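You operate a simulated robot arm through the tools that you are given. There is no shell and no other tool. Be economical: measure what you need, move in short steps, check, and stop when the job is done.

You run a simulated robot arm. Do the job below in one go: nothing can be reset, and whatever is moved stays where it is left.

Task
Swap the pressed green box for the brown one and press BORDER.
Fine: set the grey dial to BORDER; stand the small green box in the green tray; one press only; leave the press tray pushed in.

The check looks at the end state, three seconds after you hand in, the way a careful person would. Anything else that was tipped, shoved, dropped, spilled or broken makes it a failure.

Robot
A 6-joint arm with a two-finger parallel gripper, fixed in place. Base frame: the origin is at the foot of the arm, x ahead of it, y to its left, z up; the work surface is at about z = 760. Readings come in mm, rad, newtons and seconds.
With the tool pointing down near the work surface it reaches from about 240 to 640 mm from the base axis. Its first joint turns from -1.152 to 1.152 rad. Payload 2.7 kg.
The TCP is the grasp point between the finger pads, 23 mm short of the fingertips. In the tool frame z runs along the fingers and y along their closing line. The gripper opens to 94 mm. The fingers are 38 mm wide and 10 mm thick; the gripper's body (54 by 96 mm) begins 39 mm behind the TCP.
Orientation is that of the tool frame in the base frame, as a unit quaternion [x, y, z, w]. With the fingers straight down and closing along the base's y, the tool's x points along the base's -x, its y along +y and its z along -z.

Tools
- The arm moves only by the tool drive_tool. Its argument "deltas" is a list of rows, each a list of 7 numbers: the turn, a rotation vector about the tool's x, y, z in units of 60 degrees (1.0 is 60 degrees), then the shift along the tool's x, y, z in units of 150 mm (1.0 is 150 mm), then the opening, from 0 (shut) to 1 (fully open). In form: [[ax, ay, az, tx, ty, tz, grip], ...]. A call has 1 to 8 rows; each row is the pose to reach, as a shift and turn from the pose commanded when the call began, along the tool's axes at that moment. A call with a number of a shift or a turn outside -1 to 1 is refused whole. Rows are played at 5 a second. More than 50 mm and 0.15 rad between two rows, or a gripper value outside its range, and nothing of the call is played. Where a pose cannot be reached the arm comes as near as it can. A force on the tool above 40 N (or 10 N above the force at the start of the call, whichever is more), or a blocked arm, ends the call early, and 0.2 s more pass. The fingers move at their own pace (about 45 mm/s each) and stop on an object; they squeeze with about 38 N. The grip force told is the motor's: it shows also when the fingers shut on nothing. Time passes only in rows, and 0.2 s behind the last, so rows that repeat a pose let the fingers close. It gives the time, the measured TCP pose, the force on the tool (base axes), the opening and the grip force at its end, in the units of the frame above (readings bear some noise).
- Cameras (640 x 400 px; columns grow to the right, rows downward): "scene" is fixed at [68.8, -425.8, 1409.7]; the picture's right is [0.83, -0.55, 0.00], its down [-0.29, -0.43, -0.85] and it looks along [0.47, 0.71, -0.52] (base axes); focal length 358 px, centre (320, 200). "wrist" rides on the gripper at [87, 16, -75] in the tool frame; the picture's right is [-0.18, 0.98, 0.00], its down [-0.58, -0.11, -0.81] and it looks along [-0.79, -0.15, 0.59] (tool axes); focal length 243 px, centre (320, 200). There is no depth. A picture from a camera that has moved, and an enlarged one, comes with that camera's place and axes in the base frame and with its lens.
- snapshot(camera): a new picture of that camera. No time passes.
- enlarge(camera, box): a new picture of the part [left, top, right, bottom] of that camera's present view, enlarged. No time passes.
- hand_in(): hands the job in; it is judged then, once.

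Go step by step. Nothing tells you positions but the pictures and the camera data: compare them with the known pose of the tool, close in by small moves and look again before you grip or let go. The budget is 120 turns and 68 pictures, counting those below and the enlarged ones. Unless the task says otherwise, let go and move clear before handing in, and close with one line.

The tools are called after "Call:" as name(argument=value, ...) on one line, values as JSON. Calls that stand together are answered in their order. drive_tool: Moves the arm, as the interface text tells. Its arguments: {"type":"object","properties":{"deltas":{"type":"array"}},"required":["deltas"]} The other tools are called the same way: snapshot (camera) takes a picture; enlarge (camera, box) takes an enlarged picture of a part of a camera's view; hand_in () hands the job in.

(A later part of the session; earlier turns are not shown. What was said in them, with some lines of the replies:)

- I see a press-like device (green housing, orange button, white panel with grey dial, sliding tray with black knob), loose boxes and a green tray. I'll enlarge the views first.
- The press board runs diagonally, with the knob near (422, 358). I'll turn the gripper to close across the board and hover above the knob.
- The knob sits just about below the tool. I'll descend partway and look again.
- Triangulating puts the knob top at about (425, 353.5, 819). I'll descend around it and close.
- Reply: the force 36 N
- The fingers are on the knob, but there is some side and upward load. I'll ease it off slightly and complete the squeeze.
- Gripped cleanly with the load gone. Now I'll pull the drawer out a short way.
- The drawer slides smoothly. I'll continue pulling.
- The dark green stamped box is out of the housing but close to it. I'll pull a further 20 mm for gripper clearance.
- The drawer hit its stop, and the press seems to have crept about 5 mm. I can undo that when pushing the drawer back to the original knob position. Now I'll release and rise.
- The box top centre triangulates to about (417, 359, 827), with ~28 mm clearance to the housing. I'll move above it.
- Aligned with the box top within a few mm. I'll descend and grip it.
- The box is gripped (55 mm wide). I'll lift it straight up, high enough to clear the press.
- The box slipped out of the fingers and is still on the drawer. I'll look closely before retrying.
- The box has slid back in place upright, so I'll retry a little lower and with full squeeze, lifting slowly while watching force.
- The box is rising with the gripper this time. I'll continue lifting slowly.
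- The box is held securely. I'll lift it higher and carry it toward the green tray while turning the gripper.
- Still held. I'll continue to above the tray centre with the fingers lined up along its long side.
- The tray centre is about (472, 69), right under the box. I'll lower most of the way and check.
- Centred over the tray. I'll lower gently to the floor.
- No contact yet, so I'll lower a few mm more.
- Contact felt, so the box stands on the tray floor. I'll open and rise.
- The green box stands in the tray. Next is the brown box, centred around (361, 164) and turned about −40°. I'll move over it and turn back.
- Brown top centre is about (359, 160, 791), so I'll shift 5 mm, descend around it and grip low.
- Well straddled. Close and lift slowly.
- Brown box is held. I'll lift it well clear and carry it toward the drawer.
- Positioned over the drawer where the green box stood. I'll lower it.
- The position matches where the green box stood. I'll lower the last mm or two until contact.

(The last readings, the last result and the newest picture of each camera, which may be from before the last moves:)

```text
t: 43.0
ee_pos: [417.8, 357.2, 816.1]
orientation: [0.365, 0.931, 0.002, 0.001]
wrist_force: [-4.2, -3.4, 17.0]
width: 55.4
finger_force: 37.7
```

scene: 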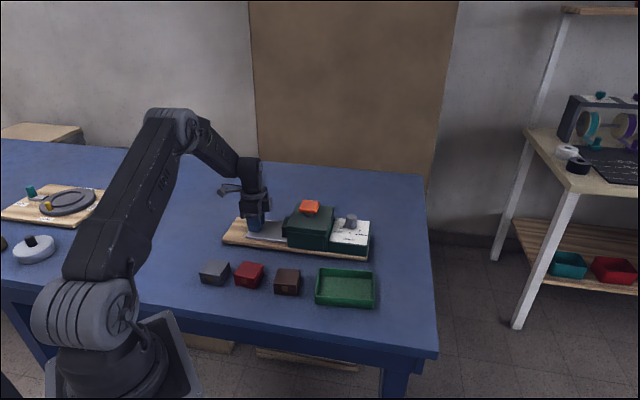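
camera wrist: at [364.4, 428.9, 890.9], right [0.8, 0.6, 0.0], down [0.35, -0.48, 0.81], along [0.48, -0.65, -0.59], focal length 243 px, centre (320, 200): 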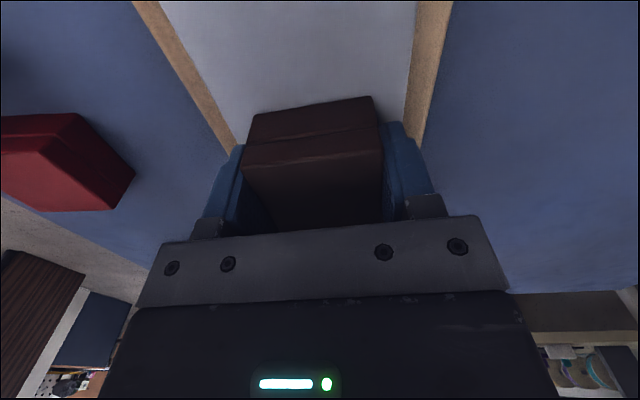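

Contact made. I'll release and rise, then head back to the knob.

Call:
drive_tool(deltas=[[0, 0, 0, 0, 0, -0.005, 0.65], [0, 0, 0, 0, 0, -0.005, 0.8], [0, 0, 0, 0, 0, -0.01, 0.9], [0, 0, 0, 0, 0, -0.15, 1], [0, 0, 0, 0, 0, -0.35, 1], [0, 0, 0, 0, 0, -0.6, 1]])

Call:
enlarge(camera="scene", box=[210, 190, 310, 252])

```text
t: 44.4
ee_pos: [418.6, 358.2, 903.8]
orientation: [0.365, 0.931, 0.001, 0.0]
wrist_force: [-0.3, -1.0, -0.1]
width: 93.8
finger_force: 0.0
```

```text
6.40 times, centred on (260, 221) of scene
camera zoom: at [68.8, -425.8, 1409.7], right [0.83, -0.55, 0.0], down [-0.29, -0.43, -0.85], along [0.47, 0.71, -0.52], focal length 2292 px, centre (704, 66)
```

zoom: 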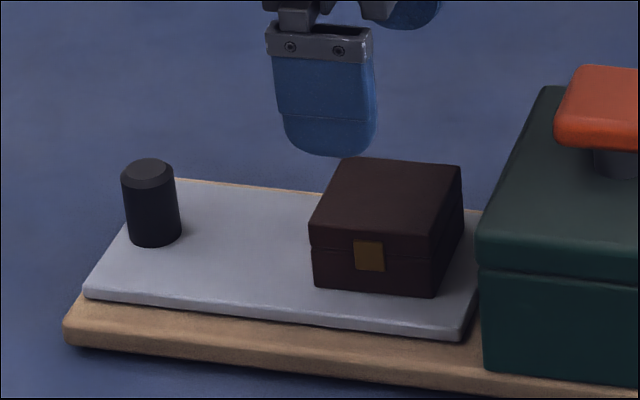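

Brown box sits squarely on the drawer. Now I'll regrip the knob to push the drawer in.

Call:
drive_tool(deltas=[[0, 0, 0, 0.25, 0, 0, 1], [0, 0, 0, 0.5, 0, 0, 1], [0, 0, 0, 0.72, -0.005, 0, 1], [0, 0, 0, 0.724, -0.005, 0.2, 1], [0, 0, 0, 0.724, -0.005, 0.4, 1], [0, 0, 0, 0.724, -0.005, 0.58, 1], [0, 0, 0, 0.724, -0.005, 0.595, 1], [0, 0, 0, 0.724, -0.005, 0.595, 1]])

Call:
snapshot(camera="wrist")

```text
t: 46.2
ee_pos: [336.8, 430.7, 815.1]
orientation: [0.365, 0.931, 0.001, 0.0]
wrist_force: [1.4, -0.5, 0.0]
width: 93.8
finger_force: 0.0
```

```text
26 pictures are left
camera wrist: at [284.7, 501.8, 888.4], right [0.8, 0.6, 0.0], down [0.35, -0.48, 0.81], along [0.48, -0.65, -0.59], focal length 243 px, centre (320, 200)
```

wrist: 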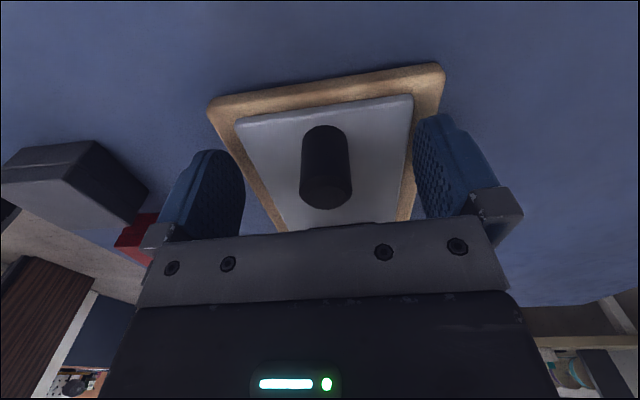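

Knob is between the fingers, slightly to +n. I'll nudge over and close.

Call:
drive_tool(deltas=[[0, 0, 0, 0, 0.012, 0, 1], [0, 0, 0, 0, 0.012, 0, 0.6], [0, 0, 0, 0, 0.012, 0, 0.3], [0, 0, 0, 0, 0.012, 0, 0.1], [0, 0, 0, 0, 0.012, 0, 0], [0, 0, 0, 0, 0.012, 0, 0], [0, 0, 0, 0, 0.012, 0, 0], [0, 0, 0, 0, 0.012, 0, 0]])

```text
t: 48.0
ee_pos: [338.3, 432.5, 813.9]
orientation: [0.364, 0.931, 0.001, 0.0]
wrist_force: [3.2, 3.5, 0.7]
width: 23.8
finger_force: 37.7
```

Gripped. I'll push the drawer in steadily, stopping just short of its original position to check.

Call:
drive_tool(deltas=[[0, 0, 0, -0.08, -0.001, 0, 0], [0, 0, 0, -0.18, -0.001, 0, 0], [0, 0, 0, -0.28, -0.002, 0, 0], [0, 0, 0, -0.38, -0.003, 0, 0], [0, 0, 0, -0.48, -0.004, 0, 0], [0, 0, 0, -0.57, -0.005, 0, 0], [0, 0, 0, -0.65, -0.005, 0, 0], [0, 0, 0, -0.7, -0.005, 0, 0]])

Call:
enlarge(camera="scene", box=[200, 140, 400, 265])

```text
t: 49.8
ee_pos: [414.8, 359.5, 814.6]
orientation: [0.366, 0.931, 0.0, 0.0]
wrist_force: [-8.1, -7.2, 10.7]
width: 23.7
finger_force: 37.7
```

```text
3.20 times, centred on (300, 202) of scene
camera zoom: at [68.5, -426.1, 1409.6], right [0.83, -0.55, 0.0], down [-0.29, -0.43, -0.85], along [0.47, 0.71, -0.52], focal length 1146 px, centre (384, 192)
```

zoom: 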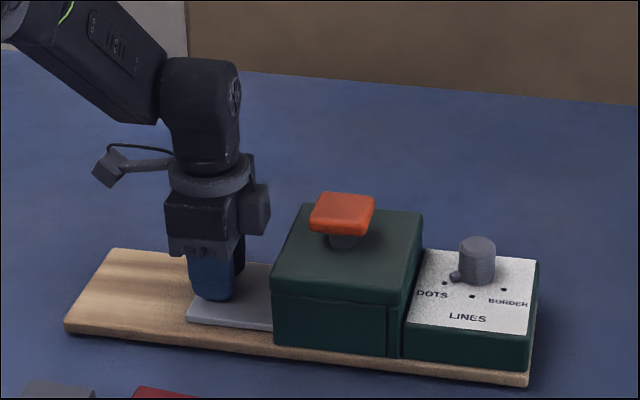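

Nearly in. I'll push the last ~11 mm, easing the side load.

Call:
drive_tool(deltas=[[0, 0, 0, -0.02, -0.006, -0.003, 0], [0, 0, 0, -0.04, -0.006, -0.003, 0], [0, 0, 0, -0.055, -0.006, -0.003, 0]])

Call:
enlarge(camera="scene", box=[200, 140, 400, 265])

```text
t: 50.6
ee_pos: [419.5, 354.8, 814.8]
orientation: [0.365, 0.931, 0.002, 0.0]
wrist_force: [-7.2, 7.4, -0.4]
width: 23.6
finger_force: 37.7
```

```text
3.20 times, centred on (300, 202) of scene
camera zoom: at [68.7, -425.6, 1409.7], right [0.83, -0.55, 0.0], down [-0.29, -0.44, -0.85], along [0.47, 0.71, -0.52], focal length 1146 px, centre (384, 192)
```

zoom: 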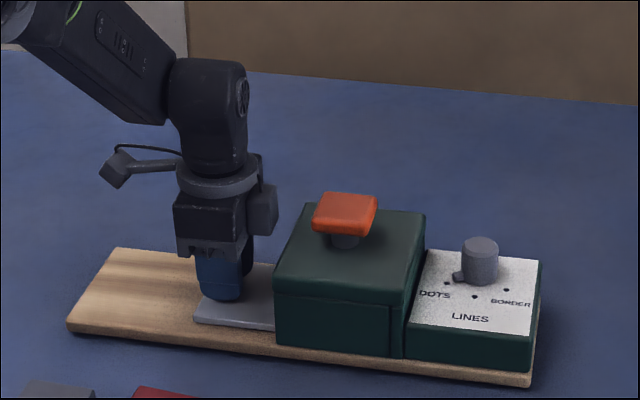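

The drawer is home against its stop and the press is sliding back. About 4–5 mm more restores its original position.

Call:
drive_tool(deltas=[[0, 0, 0, -0.01, 0, 0, 0], [0, 0, 0, -0.02, 0, 0, 0], [0, 0, 0, -0.03, 0, 0, 0]])

Call:
enlarge(camera="scene", box=[200, 140, 400, 265])

```text
t: 51.4
ee_pos: [421.9, 350.9, 814.4]
orientation: [0.366, 0.931, 0.001, 0.0]
wrist_force: [-5.9, 6.9, 0.9]
width: 23.5
finger_force: 38.0
```

```text
3.20 times, centred on (300, 202) of scene
camera zoom: at [68.7, -425.6, 1409.7], right [0.83, -0.55, 0.0], down [-0.29, -0.44, -0.85], along [0.47, 0.71, -0.52], focal length 1146 px, centre (384, 192)
```

zoom: 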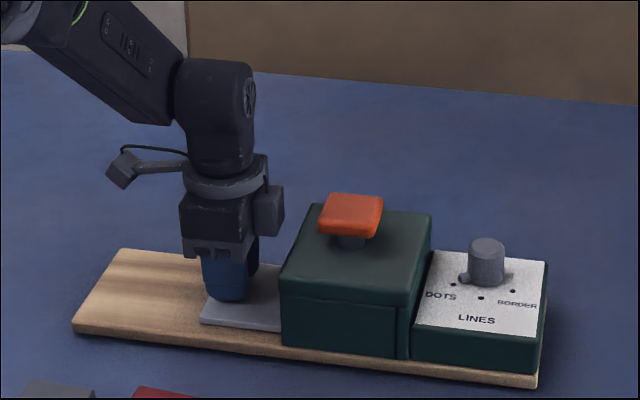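

The press is back to within about a mm of its original place. I'll release the knob and rise.

Call:
drive_tool(deltas=[[0, 0, 0, 0, 0, 0, 0.4], [0, 0, 0, 0, 0, 0, 0.7], [0, 0, 0, 0, 0, -0.01, 0.8], [0, 0, 0, 0, 0, -0.2, 0.8], [0, 0, 0, 0, 0, -0.5, 0.8], [0, 0, 0, 0, 0, -0.8, 0.8], [0, 0, 0, 0, 0, -1, 0.8]])

Call:
enlarge(camera="scene", box=[290, 190, 390, 252])

Call:
snapshot(camera="wrist")

```text
t: 53.0
ee_pos: [420.4, 351.4, 965.7]
orientation: [0.366, 0.93, 0.001, 0.0]
wrist_force: [-0.4, -0.1, 0.5]
width: 75.2
finger_force: 0.0
```

```text
6.40 times, centred on (340, 221) of scene
camera zoom: at [68.8, -425.8, 1409.7], right [0.83, -0.55, 0.0], down [-0.29, -0.43, -0.85], along [0.47, 0.71, -0.52], focal length 2292 px, centre (192, 66)
```

zoom: 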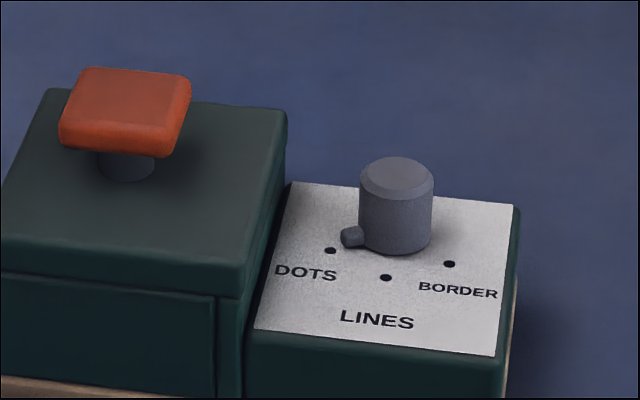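

```text
21 pictures are left
camera wrist: at [370.1, 421.9, 1038.5], right [0.8, 0.6, 0.0], down [0.35, -0.48, 0.81], along [0.48, -0.65, -0.59], focal length 243 px, centre (320, 200)
```

wrist: 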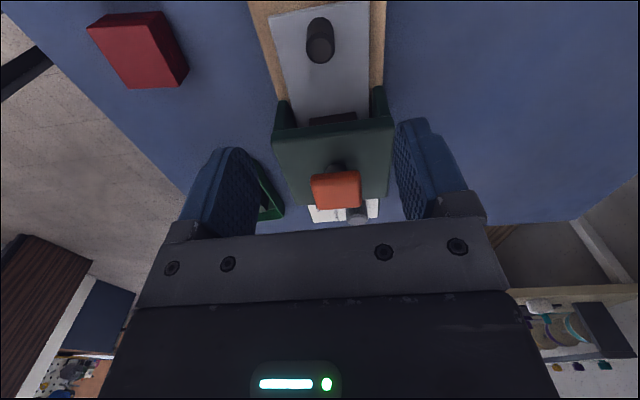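

The drawer is in and the dial's nub points at DOTS; BORDER needs about +130° (counter-clockwise from above). The dial is around (594, 208), top about 853, so I'll move over it with the gripper pre-turned.

Call:
drive_tool(deltas=[[0, 0, 0.1, -0.12, 0.006, 0, 0.8], [0, 0, 0.2, -0.25, 0.012, 0, 0.8], [0, 0, 0.3, -0.38, 0.018, 0, 0.8], [0, 0, 0.4, -0.5, 0.025, 0, 0.8], [0, 0, 0.5, -0.63, 0.03, 0, 0.8], [0, 0, 0.6, -0.75, 0.037, 0, 0.8], [0, 0, 0.7, -0.88, 0.043, 0, 0.8], [0, 0, 0.8, -1, 0.05, 0, 0.8]])

```text
t: 54.8
ee_pos: [538.3, 253.8, 965.7]
orientation: [0.714, 0.7, 0.002, -0.001]
wrist_force: [0.6, 0.7, 0.9]
width: 75.2
finger_force: 0.0
```

Call:
drive_tool(deltas=[[0, 0, 0.12, -0.05, 0.06, 0, 0.8], [0, 0, 0.24, -0.1, 0.12, 0, 0.8], [0, 0, 0.36, -0.15, 0.19, 0, 0.8], [0, 0, 0.48, -0.2, 0.25, 0, 0.8], [0, 0, 0.6, -0.25, 0.31, 0, 0.8], [0, 0, 0.7, -0.28, 0.35, 0.1, 0.8], [0, 0, 0.743, -0.298, 0.377, 0.25, 0.8], [0, 0, 0.743, -0.298, 0.377, 0.25, 0.8]])

Call:
snapshot(camera="wrist")

Call:
enlarge(camera="scene", box=[290, 170, 410, 250])

```text
t: 56.6
ee_pos: [593.4, 209.1, 927.9]
orientation: [0.925, 0.379, 0.002, 0.0]
wrist_force: [0.6, 0.5, -0.2]
width: 75.2
finger_force: 0.2
```

```text
20 pictures are left
camera wrist: at [667.1, 257.6, 1001.4], right [0.56, -0.83, 0.0], down [-0.49, -0.33, 0.81], along [-0.67, -0.45, -0.59], focal length 243 px, centre (320, 200)
```

wrist: 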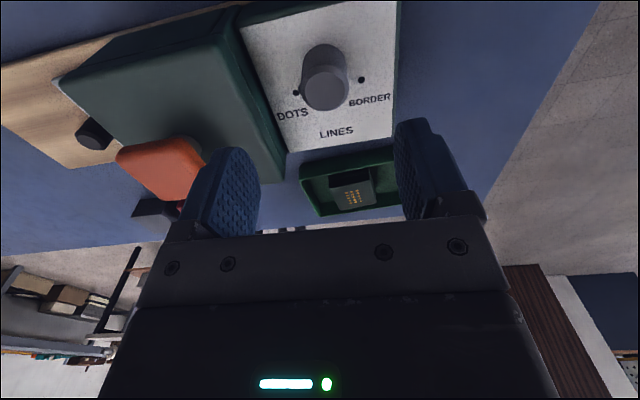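

```text
5.00 times, centred on (350, 210) of scene
camera zoom: at [68.8, -425.8, 1409.7], right [0.83, -0.55, 0.0], down [-0.29, -0.43, -0.85], along [0.47, 0.71, -0.52], focal length 1790 px, centre (170, 150)
```

zoom: 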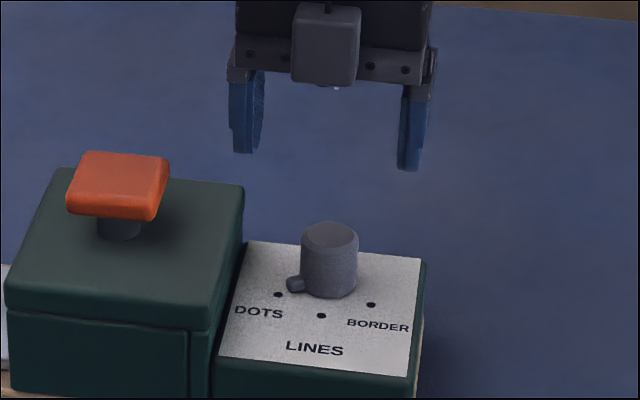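

The dial appears a few mm further out, about (600, 210). I'll correct, come lower and look again.

Call:
drive_tool(deltas=[[0, 0, 0, 0.033, 0.035, 0.1, 0.8], [0, 0, 0, 0.033, 0.035, 0.2, 0.8], [0, 0, 0, 0.033, 0.035, 0.28, 0.8], [0, 0, 0, 0.033, 0.035, 0.28, 0.8]])

Call:
snapshot(camera="wrist")

Call:
enlarge(camera="scene", box=[290, 170, 410, 250])

```text
t: 57.6
ee_pos: [601.4, 208.6, 886.4]
orientation: [0.925, 0.38, 0.001, 0.0]
wrist_force: [0.4, -0.1, -0.5]
width: 74.9
finger_force: 0.1
```

```text
18 pictures are left
camera wrist: at [674.4, 258.0, 959.4], right [0.56, -0.83, 0.0], down [-0.49, -0.33, 0.81], along [-0.67, -0.45, -0.59], focal length 243 px, centre (320, 200)
```

wrist: 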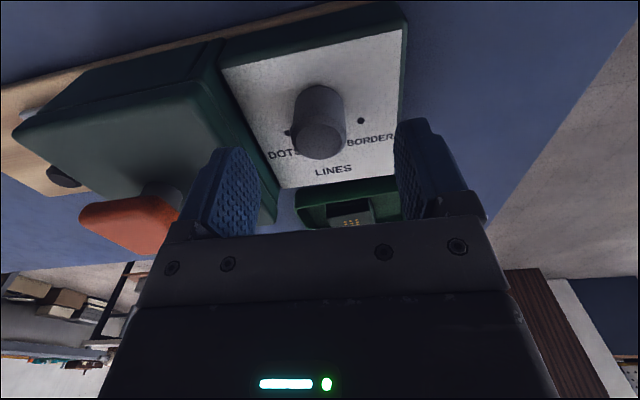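

```text
5.00 times, centred on (350, 210) of scene
camera zoom: at [68.8, -425.8, 1409.7], right [0.83, -0.55, 0.0], down [-0.29, -0.43, -0.85], along [0.47, 0.71, -0.52], focal length 1790 px, centre (170, 150)
```

zoom: 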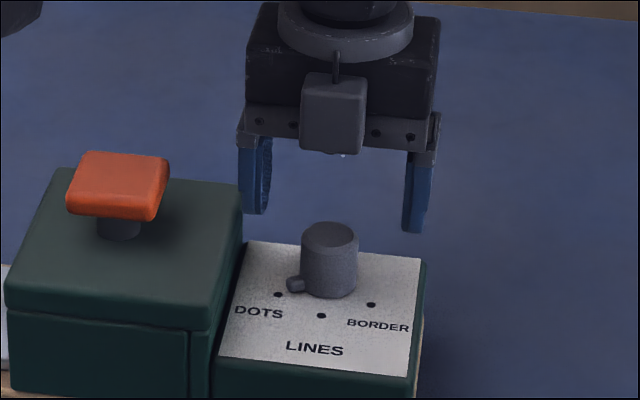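

All estimates now agree on the dial at about (600, 208.5, 853). I'll descend to grip its upper part, staying above the nub, and close.

Call:
drive_tool(deltas=[[0, 0, 0, -0.006, 0, 0.1, 0.8], [0, 0, 0, -0.006, 0, 0.18, 0.8], [0, 0, 0, -0.006, 0, 0.19, 0.6], [0, 0, 0, -0.006, 0, 0.19, 0.35], [0, 0, 0, -0.006, 0, 0.19, 0.25], [0, 0, 0, -0.006, 0, 0.19, 0.15], [0, 0, 0, -0.006, 0, 0.19, 0]])

Call:
enlarge(camera="scene", box=[290, 170, 410, 250])

Call:
snapshot(camera="wrist")

```text
t: 59.2
ee_pos: [599.9, 207.7, 855.6]
orientation: [0.925, 0.379, 0.001, -0.001]
wrist_force: [-7.4, 7.0, 1.4]
width: 31.4
finger_force: 37.2
```

```text
5.00 times, centred on (350, 210) of scene
camera zoom: at [68.7, -425.6, 1409.7], right [0.83, -0.55, 0.0], down [-0.29, -0.44, -0.85], along [0.47, 0.71, -0.52], focal length 1790 px, centre (170, 150)
```

zoom: 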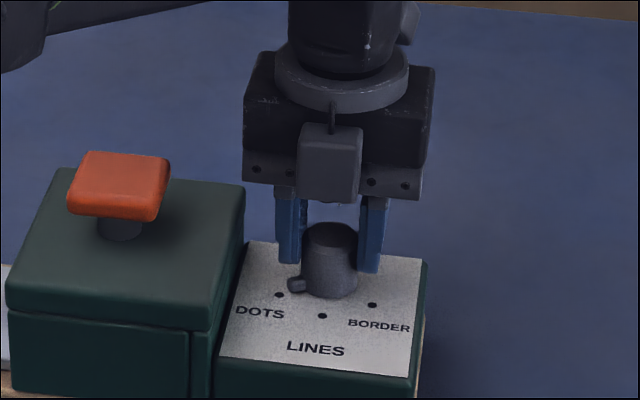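

```text
15 pictures are left
camera wrist: at [673.1, 257.9, 930.2], right [0.56, -0.83, 0.0], down [-0.49, -0.33, 0.81], along [-0.67, -0.45, -0.59], focal length 243 px, centre (320, 200)
```

wrist: 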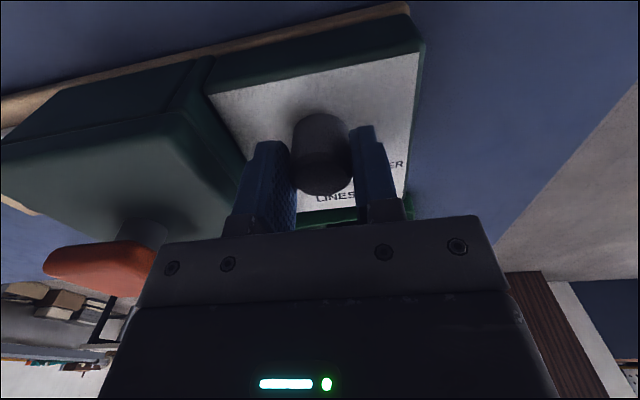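

Gripped on the dial (31 mm). I'll ease the side load and start turning counter-clockwise.

Call:
drive_tool(deltas=[[0, 0, 0, 0, -0.006, 0, 0], [0, 0, -0.1, 0, -0.006, 0, 0], [0, 0, -0.21, 0, -0.006, 0, 0], [0, 0, -0.32, 0, -0.006, 0, 0], [0, 0, -0.43, 0, -0.006, 0, 0], [0, 0, -0.54, 0, -0.006, 0, 0], [0, 0, -0.65, 0, -0.006, 0, 0], [0, 0, -0.75, 0, -0.006, 0, 0]])

Call:
enlarge(camera="scene", box=[290, 170, 410, 250])

```text
t: 61.0
ee_pos: [600.3, 207.5, 856.2]
orientation: [0.709, 0.705, 0.0, 0.0]
wrist_force: [-5.0, 2.9, -0.1]
width: 31.1
finger_force: 38.2
```

```text
5.00 times, centred on (350, 210) of scene
camera zoom: at [68.8, -425.7, 1409.7], right [0.83, -0.55, 0.0], down [-0.29, -0.44, -0.85], along [0.47, 0.71, -0.52], focal length 1790 px, centre (170, 150)
```

zoom: 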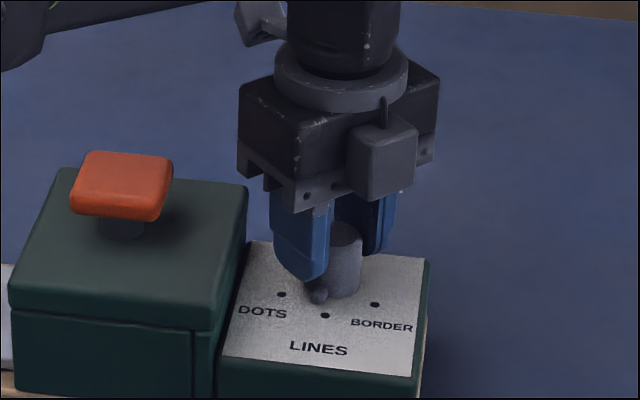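

The nub is turning with the dial. I'll ease the load a little more and continue.

Call:
drive_tool(deltas=[[0, 0, 0, 0.004, -0.012, 0, 0], [0, 0, -0.1, 0.004, -0.012, 0, 0], [0, 0, -0.21, 0.004, -0.012, 0, 0], [0, 0, -0.32, 0.004, -0.012, 0, 0], [0, 0, -0.43, 0.004, -0.012, 0, 0], [0, 0, -0.54, 0.004, -0.012, 0, 0], [0, 0, -0.65, 0.004, -0.012, 0, 0], [0, 0, -0.75, 0.004, -0.012, 0, 0]])

Call:
drive_tool(deltas=[[0, 0, -0.1, 0, 0, 0, 0], [0, 0, -0.21, 0, 0, 0, 0], [0, 0, -0.32, 0, 0, 0, 0], [0, 0, -0.43, 0, 0, 0, 0], [0, 0, -0.54, 0, 0, 0, 0], [0, 0, -0.54, 0, 0, 0, 0]])

Call:
enlarge(camera="scene", box=[290, 170, 410, 250])

```text
t: 62.8
ee_pos: [598.5, 209.9, 854.7]
orientation: [0.385, 0.923, 0.0, 0.0]
wrist_force: [-2.4, -0.2, 0.1]
width: 31.5
finger_force: 38.2
```

```text
t: 64.2
ee_pos: [598.4, 209.9, 857.9]
orientation: [0.113, 0.994, 0.0, 0.001]
wrist_force: [1.1, 2.8, -0.8]
width: 31.6
finger_force: 38.2
```

```text
5.00 times, centred on (350, 210) of scene
camera zoom: at [69.1, -425.6, 1409.7], right [0.83, -0.55, 0.0], down [-0.29, -0.44, -0.85], along [0.47, 0.71, -0.52], focal length 1790 px, centre (170, 150)
```

zoom: 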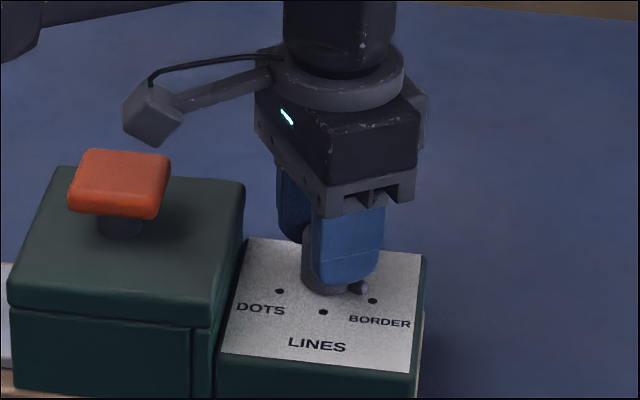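

The nub is now near the BORDER mark. I'll zoom in to check alignment.

Call:
enlarge(camera="scene", box=[330, 210, 380, 245])

```text
11.43 times, centred on (355, 228) of scene
camera zoom: at [69.1, -425.6, 1409.7], right [0.83, -0.55, 0.0], down [-0.29, -0.44, -0.85], along [0.47, 0.71, -0.52], focal length 4092 px, centre (-80, -114)
```

zoom: 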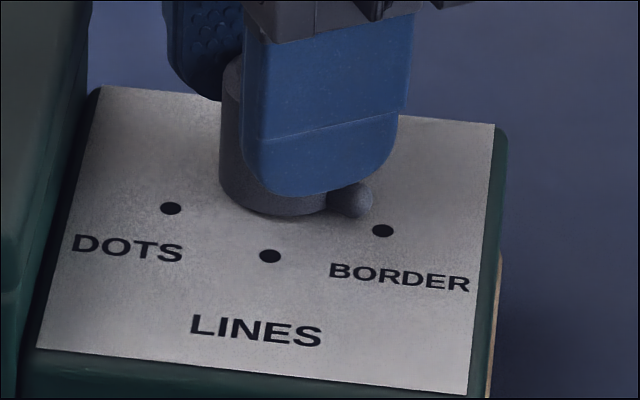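

The nub lines up with the BORDER dot (about 121° turned). I'll release straight up and check it.

Call:
drive_tool(deltas=[[0, 0, 0, 0, 0, 0, 0.45], [0, 0, 0, 0, 0, 0, 0.6], [0, 0, 0, 0, 0, -0.01, 0.6], [0, 0, 0, 0, 0, -0.15, 0.6], [0, 0, 0, 0, 0, -0.35, 0.6], [0, 0, 0, 0, 0, -0.6, 0.5], [0, 0, 0, 0, 0, -0.7, 0.3]])

Call:
enlarge(camera="scene", box=[330, 200, 380, 245])

Call:
snapshot(camera="wrist")

```text
t: 65.8
ee_pos: [597.1, 209.2, 963.8]
orientation: [0.113, 0.994, 0.001, 0.001]
wrist_force: [0.0, 0.6, 0.0]
width: 28.1
finger_force: 0.1
```

```text
8.89 times, centred on (355, 222) of scene
camera zoom: at [68.8, -425.8, 1409.7], right [0.83, -0.55, 0.0], down [-0.29, -0.43, -0.85], along [0.47, 0.71, -0.52], focal length 3183 px, centre (9, 0)
```

zoom: 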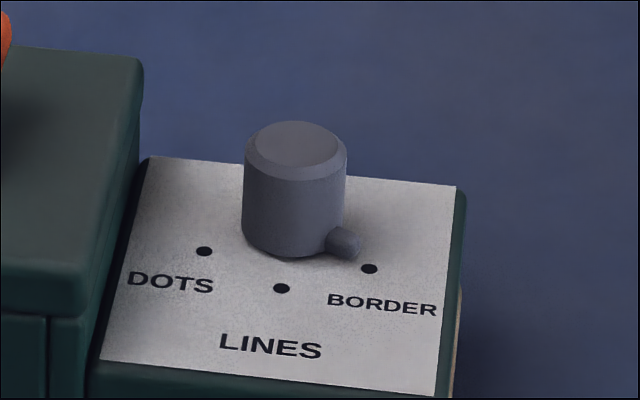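

```text
10 pictures are left
camera wrist: at [517.1, 245.8, 1036.6], right [0.4, 0.92, 0.0], down [0.54, -0.24, 0.81], along [0.74, -0.32, -0.59], focal length 243 px, centre (320, 200)
```

wrist: 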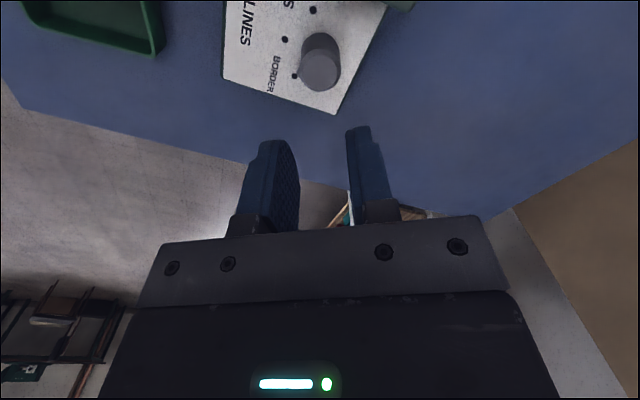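

The dial nub points exactly at BORDER. Now I'll close the fingers and move over the orange button at about (500, 276).

Call:
drive_tool(deltas=[[0, 0, 0.08, 0.12, 0.05, 0, 0], [0, 0, 0.16, 0.25, 0.1, 0, 0], [0, 0, 0.25, 0.38, 0.15, 0, 0], [0, 0, 0.34, 0.5, 0.2, 0, 0], [0, 0, 0.43, 0.63, 0.25, 0, 0], [0, 0, 0.5, 0.731, 0.29, 0, 0], [0, 0, 0.5, 0.731, 0.29, 0.1, 0], [0, 0, 0.5, 0.731, 0.29, 0.2, 0]])

Call:
snapshot(camera="wrist")

Call:
enlarge(camera="scene", box=[260, 160, 380, 240])

```text
t: 67.6
ee_pos: [501.5, 276.8, 932.6]
orientation: [0.367, 0.93, 0.001, 0.0]
wrist_force: [1.1, 0.0, 0.4]
width: 0.2
finger_force: 37.9
```

```text
9 pictures are left
camera wrist: at [449.3, 348.4, 1005.8], right [0.81, 0.59, 0.0], down [0.35, -0.48, 0.81], along [0.48, -0.65, -0.59], focal length 243 px, centre (320, 200)
```

wrist: 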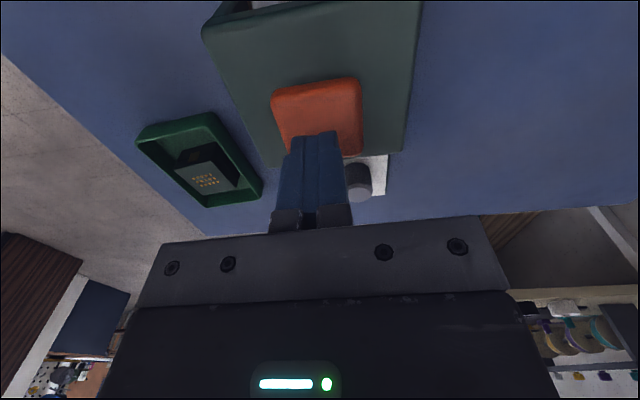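

```text
5.00 times, centred on (320, 200) of scene
camera zoom: at [68.8, -425.8, 1409.7], right [0.83, -0.55, 0.0], down [-0.29, -0.43, -0.85], along [0.47, 0.71, -0.52], focal length 1790 px, centre (320, 200)
```

zoom: 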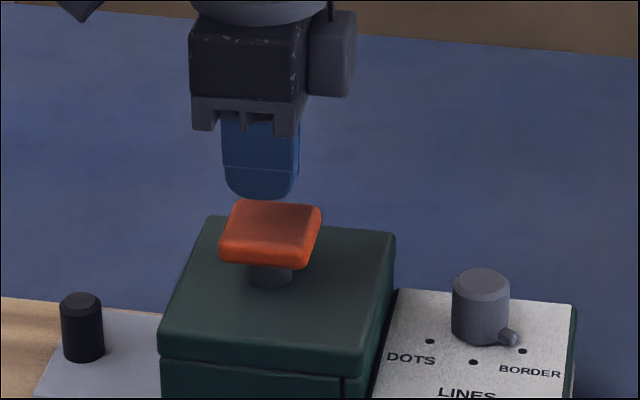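

The closed fingertips are almost centred over the button. I'll press down gradually in one stroke, watching force.

Call:
drive_tool(deltas=[[0, 0, 0, 0.009, 0.019, 0.06, 0], [0, 0, 0, 0.009, 0.019, 0.12, 0], [0, 0, 0, 0.009, 0.019, 0.15, 0], [0, 0, 0, 0.009, 0.019, 0.17, 0], [0, 0, 0, 0.009, 0.019, 0.19, 0], [0, 0, 0, 0.009, 0.019, 0.21, 0], [0, 0, 0, 0.009, 0.019, 0.23, 0]])

Call:
enlarge(camera="scene", box=[260, 160, 380, 240])

```text
t: 69.2
ee_pos: [503.0, 278.6, 901.5]
orientation: [0.366, 0.931, 0.002, 0.002]
wrist_force: [-11.2, -6.3, 34.7]
width: 0.0
finger_force: 38.2
```

```text
5.00 times, centred on (320, 200) of scene
camera zoom: at [68.0, -426.3, 1409.6], right [0.83, -0.55, 0.0], down [-0.29, -0.43, -0.85], along [0.47, 0.71, -0.52], focal length 1790 px, centre (320, 200)
```

zoom: 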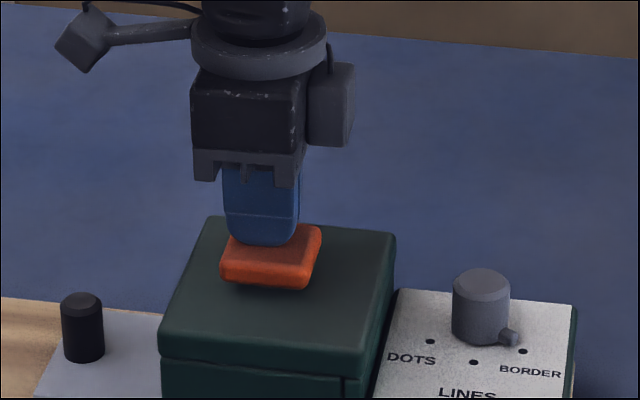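

The button is down with its stem hidden at 35 N, so it looks bottomed. I'll add a tiny bit more in the same stroke, then lift off.

Call:
drive_tool(deltas=[[0, 0, 0, 0, 0, 0.006, 0], [0, 0, 0, 0, 0, 0.006, 0]])

Call:
drive_tool(deltas=[[0, 0, 0, 0, 0, -0.1, 0], [0, 0, 0, 0, 0, -0.25, 0], [0, 0, 0, 0, 0, -0.45, 0], [0, 0, 0, 0, 0, -0.7, 0], [0, 0, 0, 0, 0, -0.9, 0]])

Call:
enlarge(camera="scene", box=[200, 180, 440, 330])

```text
t: 69.8
ee_pos: [501.3, 280.3, 900.8]
orientation: [0.367, 0.93, 0.004, 0.003]
wrist_force: [-12.0, -7.2, 40.9]
width: 0.0
finger_force: 37.9
```

```text
t: 71.0
ee_pos: [501.8, 278.5, 1031.8]
orientation: [0.367, 0.93, 0.001, 0.0]
wrist_force: [0.1, -1.0, -0.1]
width: 0.0
finger_force: 37.7
```

```text
2.67 times, centred on (320, 255) of scene
camera zoom: at [68.8, -425.8, 1409.7], right [0.83, -0.55, 0.0], down [-0.29, -0.43, -0.85], along [0.47, 0.71, -0.52], focal length 955 px, centre (320, 53)
```

zoom: 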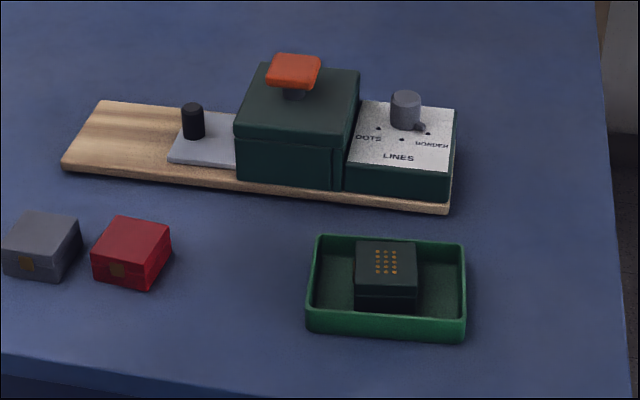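

The button sprang back and everything looks right. I'll verify the drawer is still fully home by comparing with the original view.

Call:
enlarge(camera="scene", box=[200, 140, 400, 265])

Call:
snapshot(camera="scene")

```text
3.20 times, centred on (300, 202) of scene
camera zoom: at [68.8, -425.8, 1409.7], right [0.83, -0.55, 0.0], down [-0.29, -0.43, -0.85], along [0.47, 0.71, -0.52], focal length 1146 px, centre (384, 192)
```

zoom: 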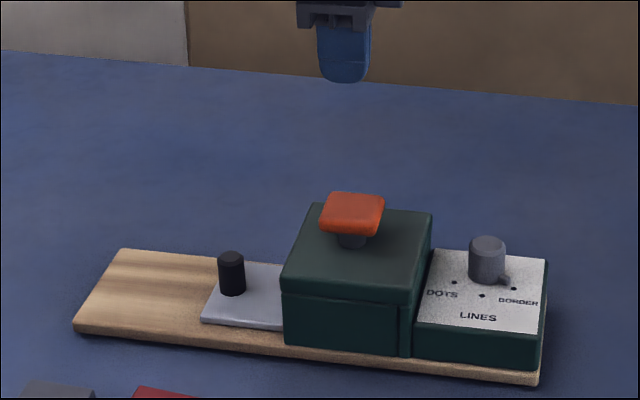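

```text
4 pictures are left
```

scene: 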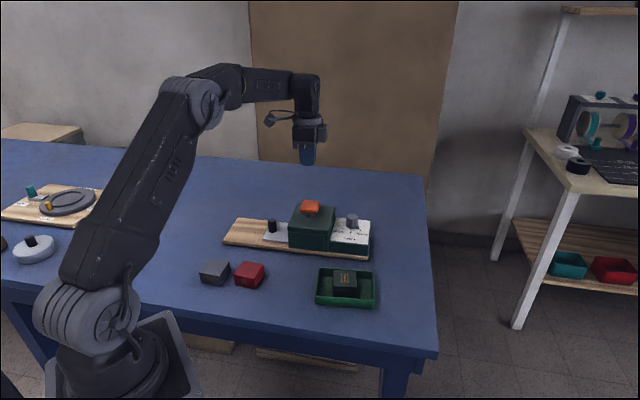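

The drawer is home, the dial is on BORDER, the green box stands in the tray, and the button has been pressed once. The arm is clear, so I'll hand in.

Call:
hand_in()

```text
The job is handed in.
```

The brown box replaced the green one in the press and BORDER was pressed once. The drawer is pushed in and the green box stands in the green tray. I couldn't see the stamp on the brown box, because it is inside the closed press. The press slid about 5 mm when the drawer hit its stop; I pushed it back to within about 2 mm of where it was.
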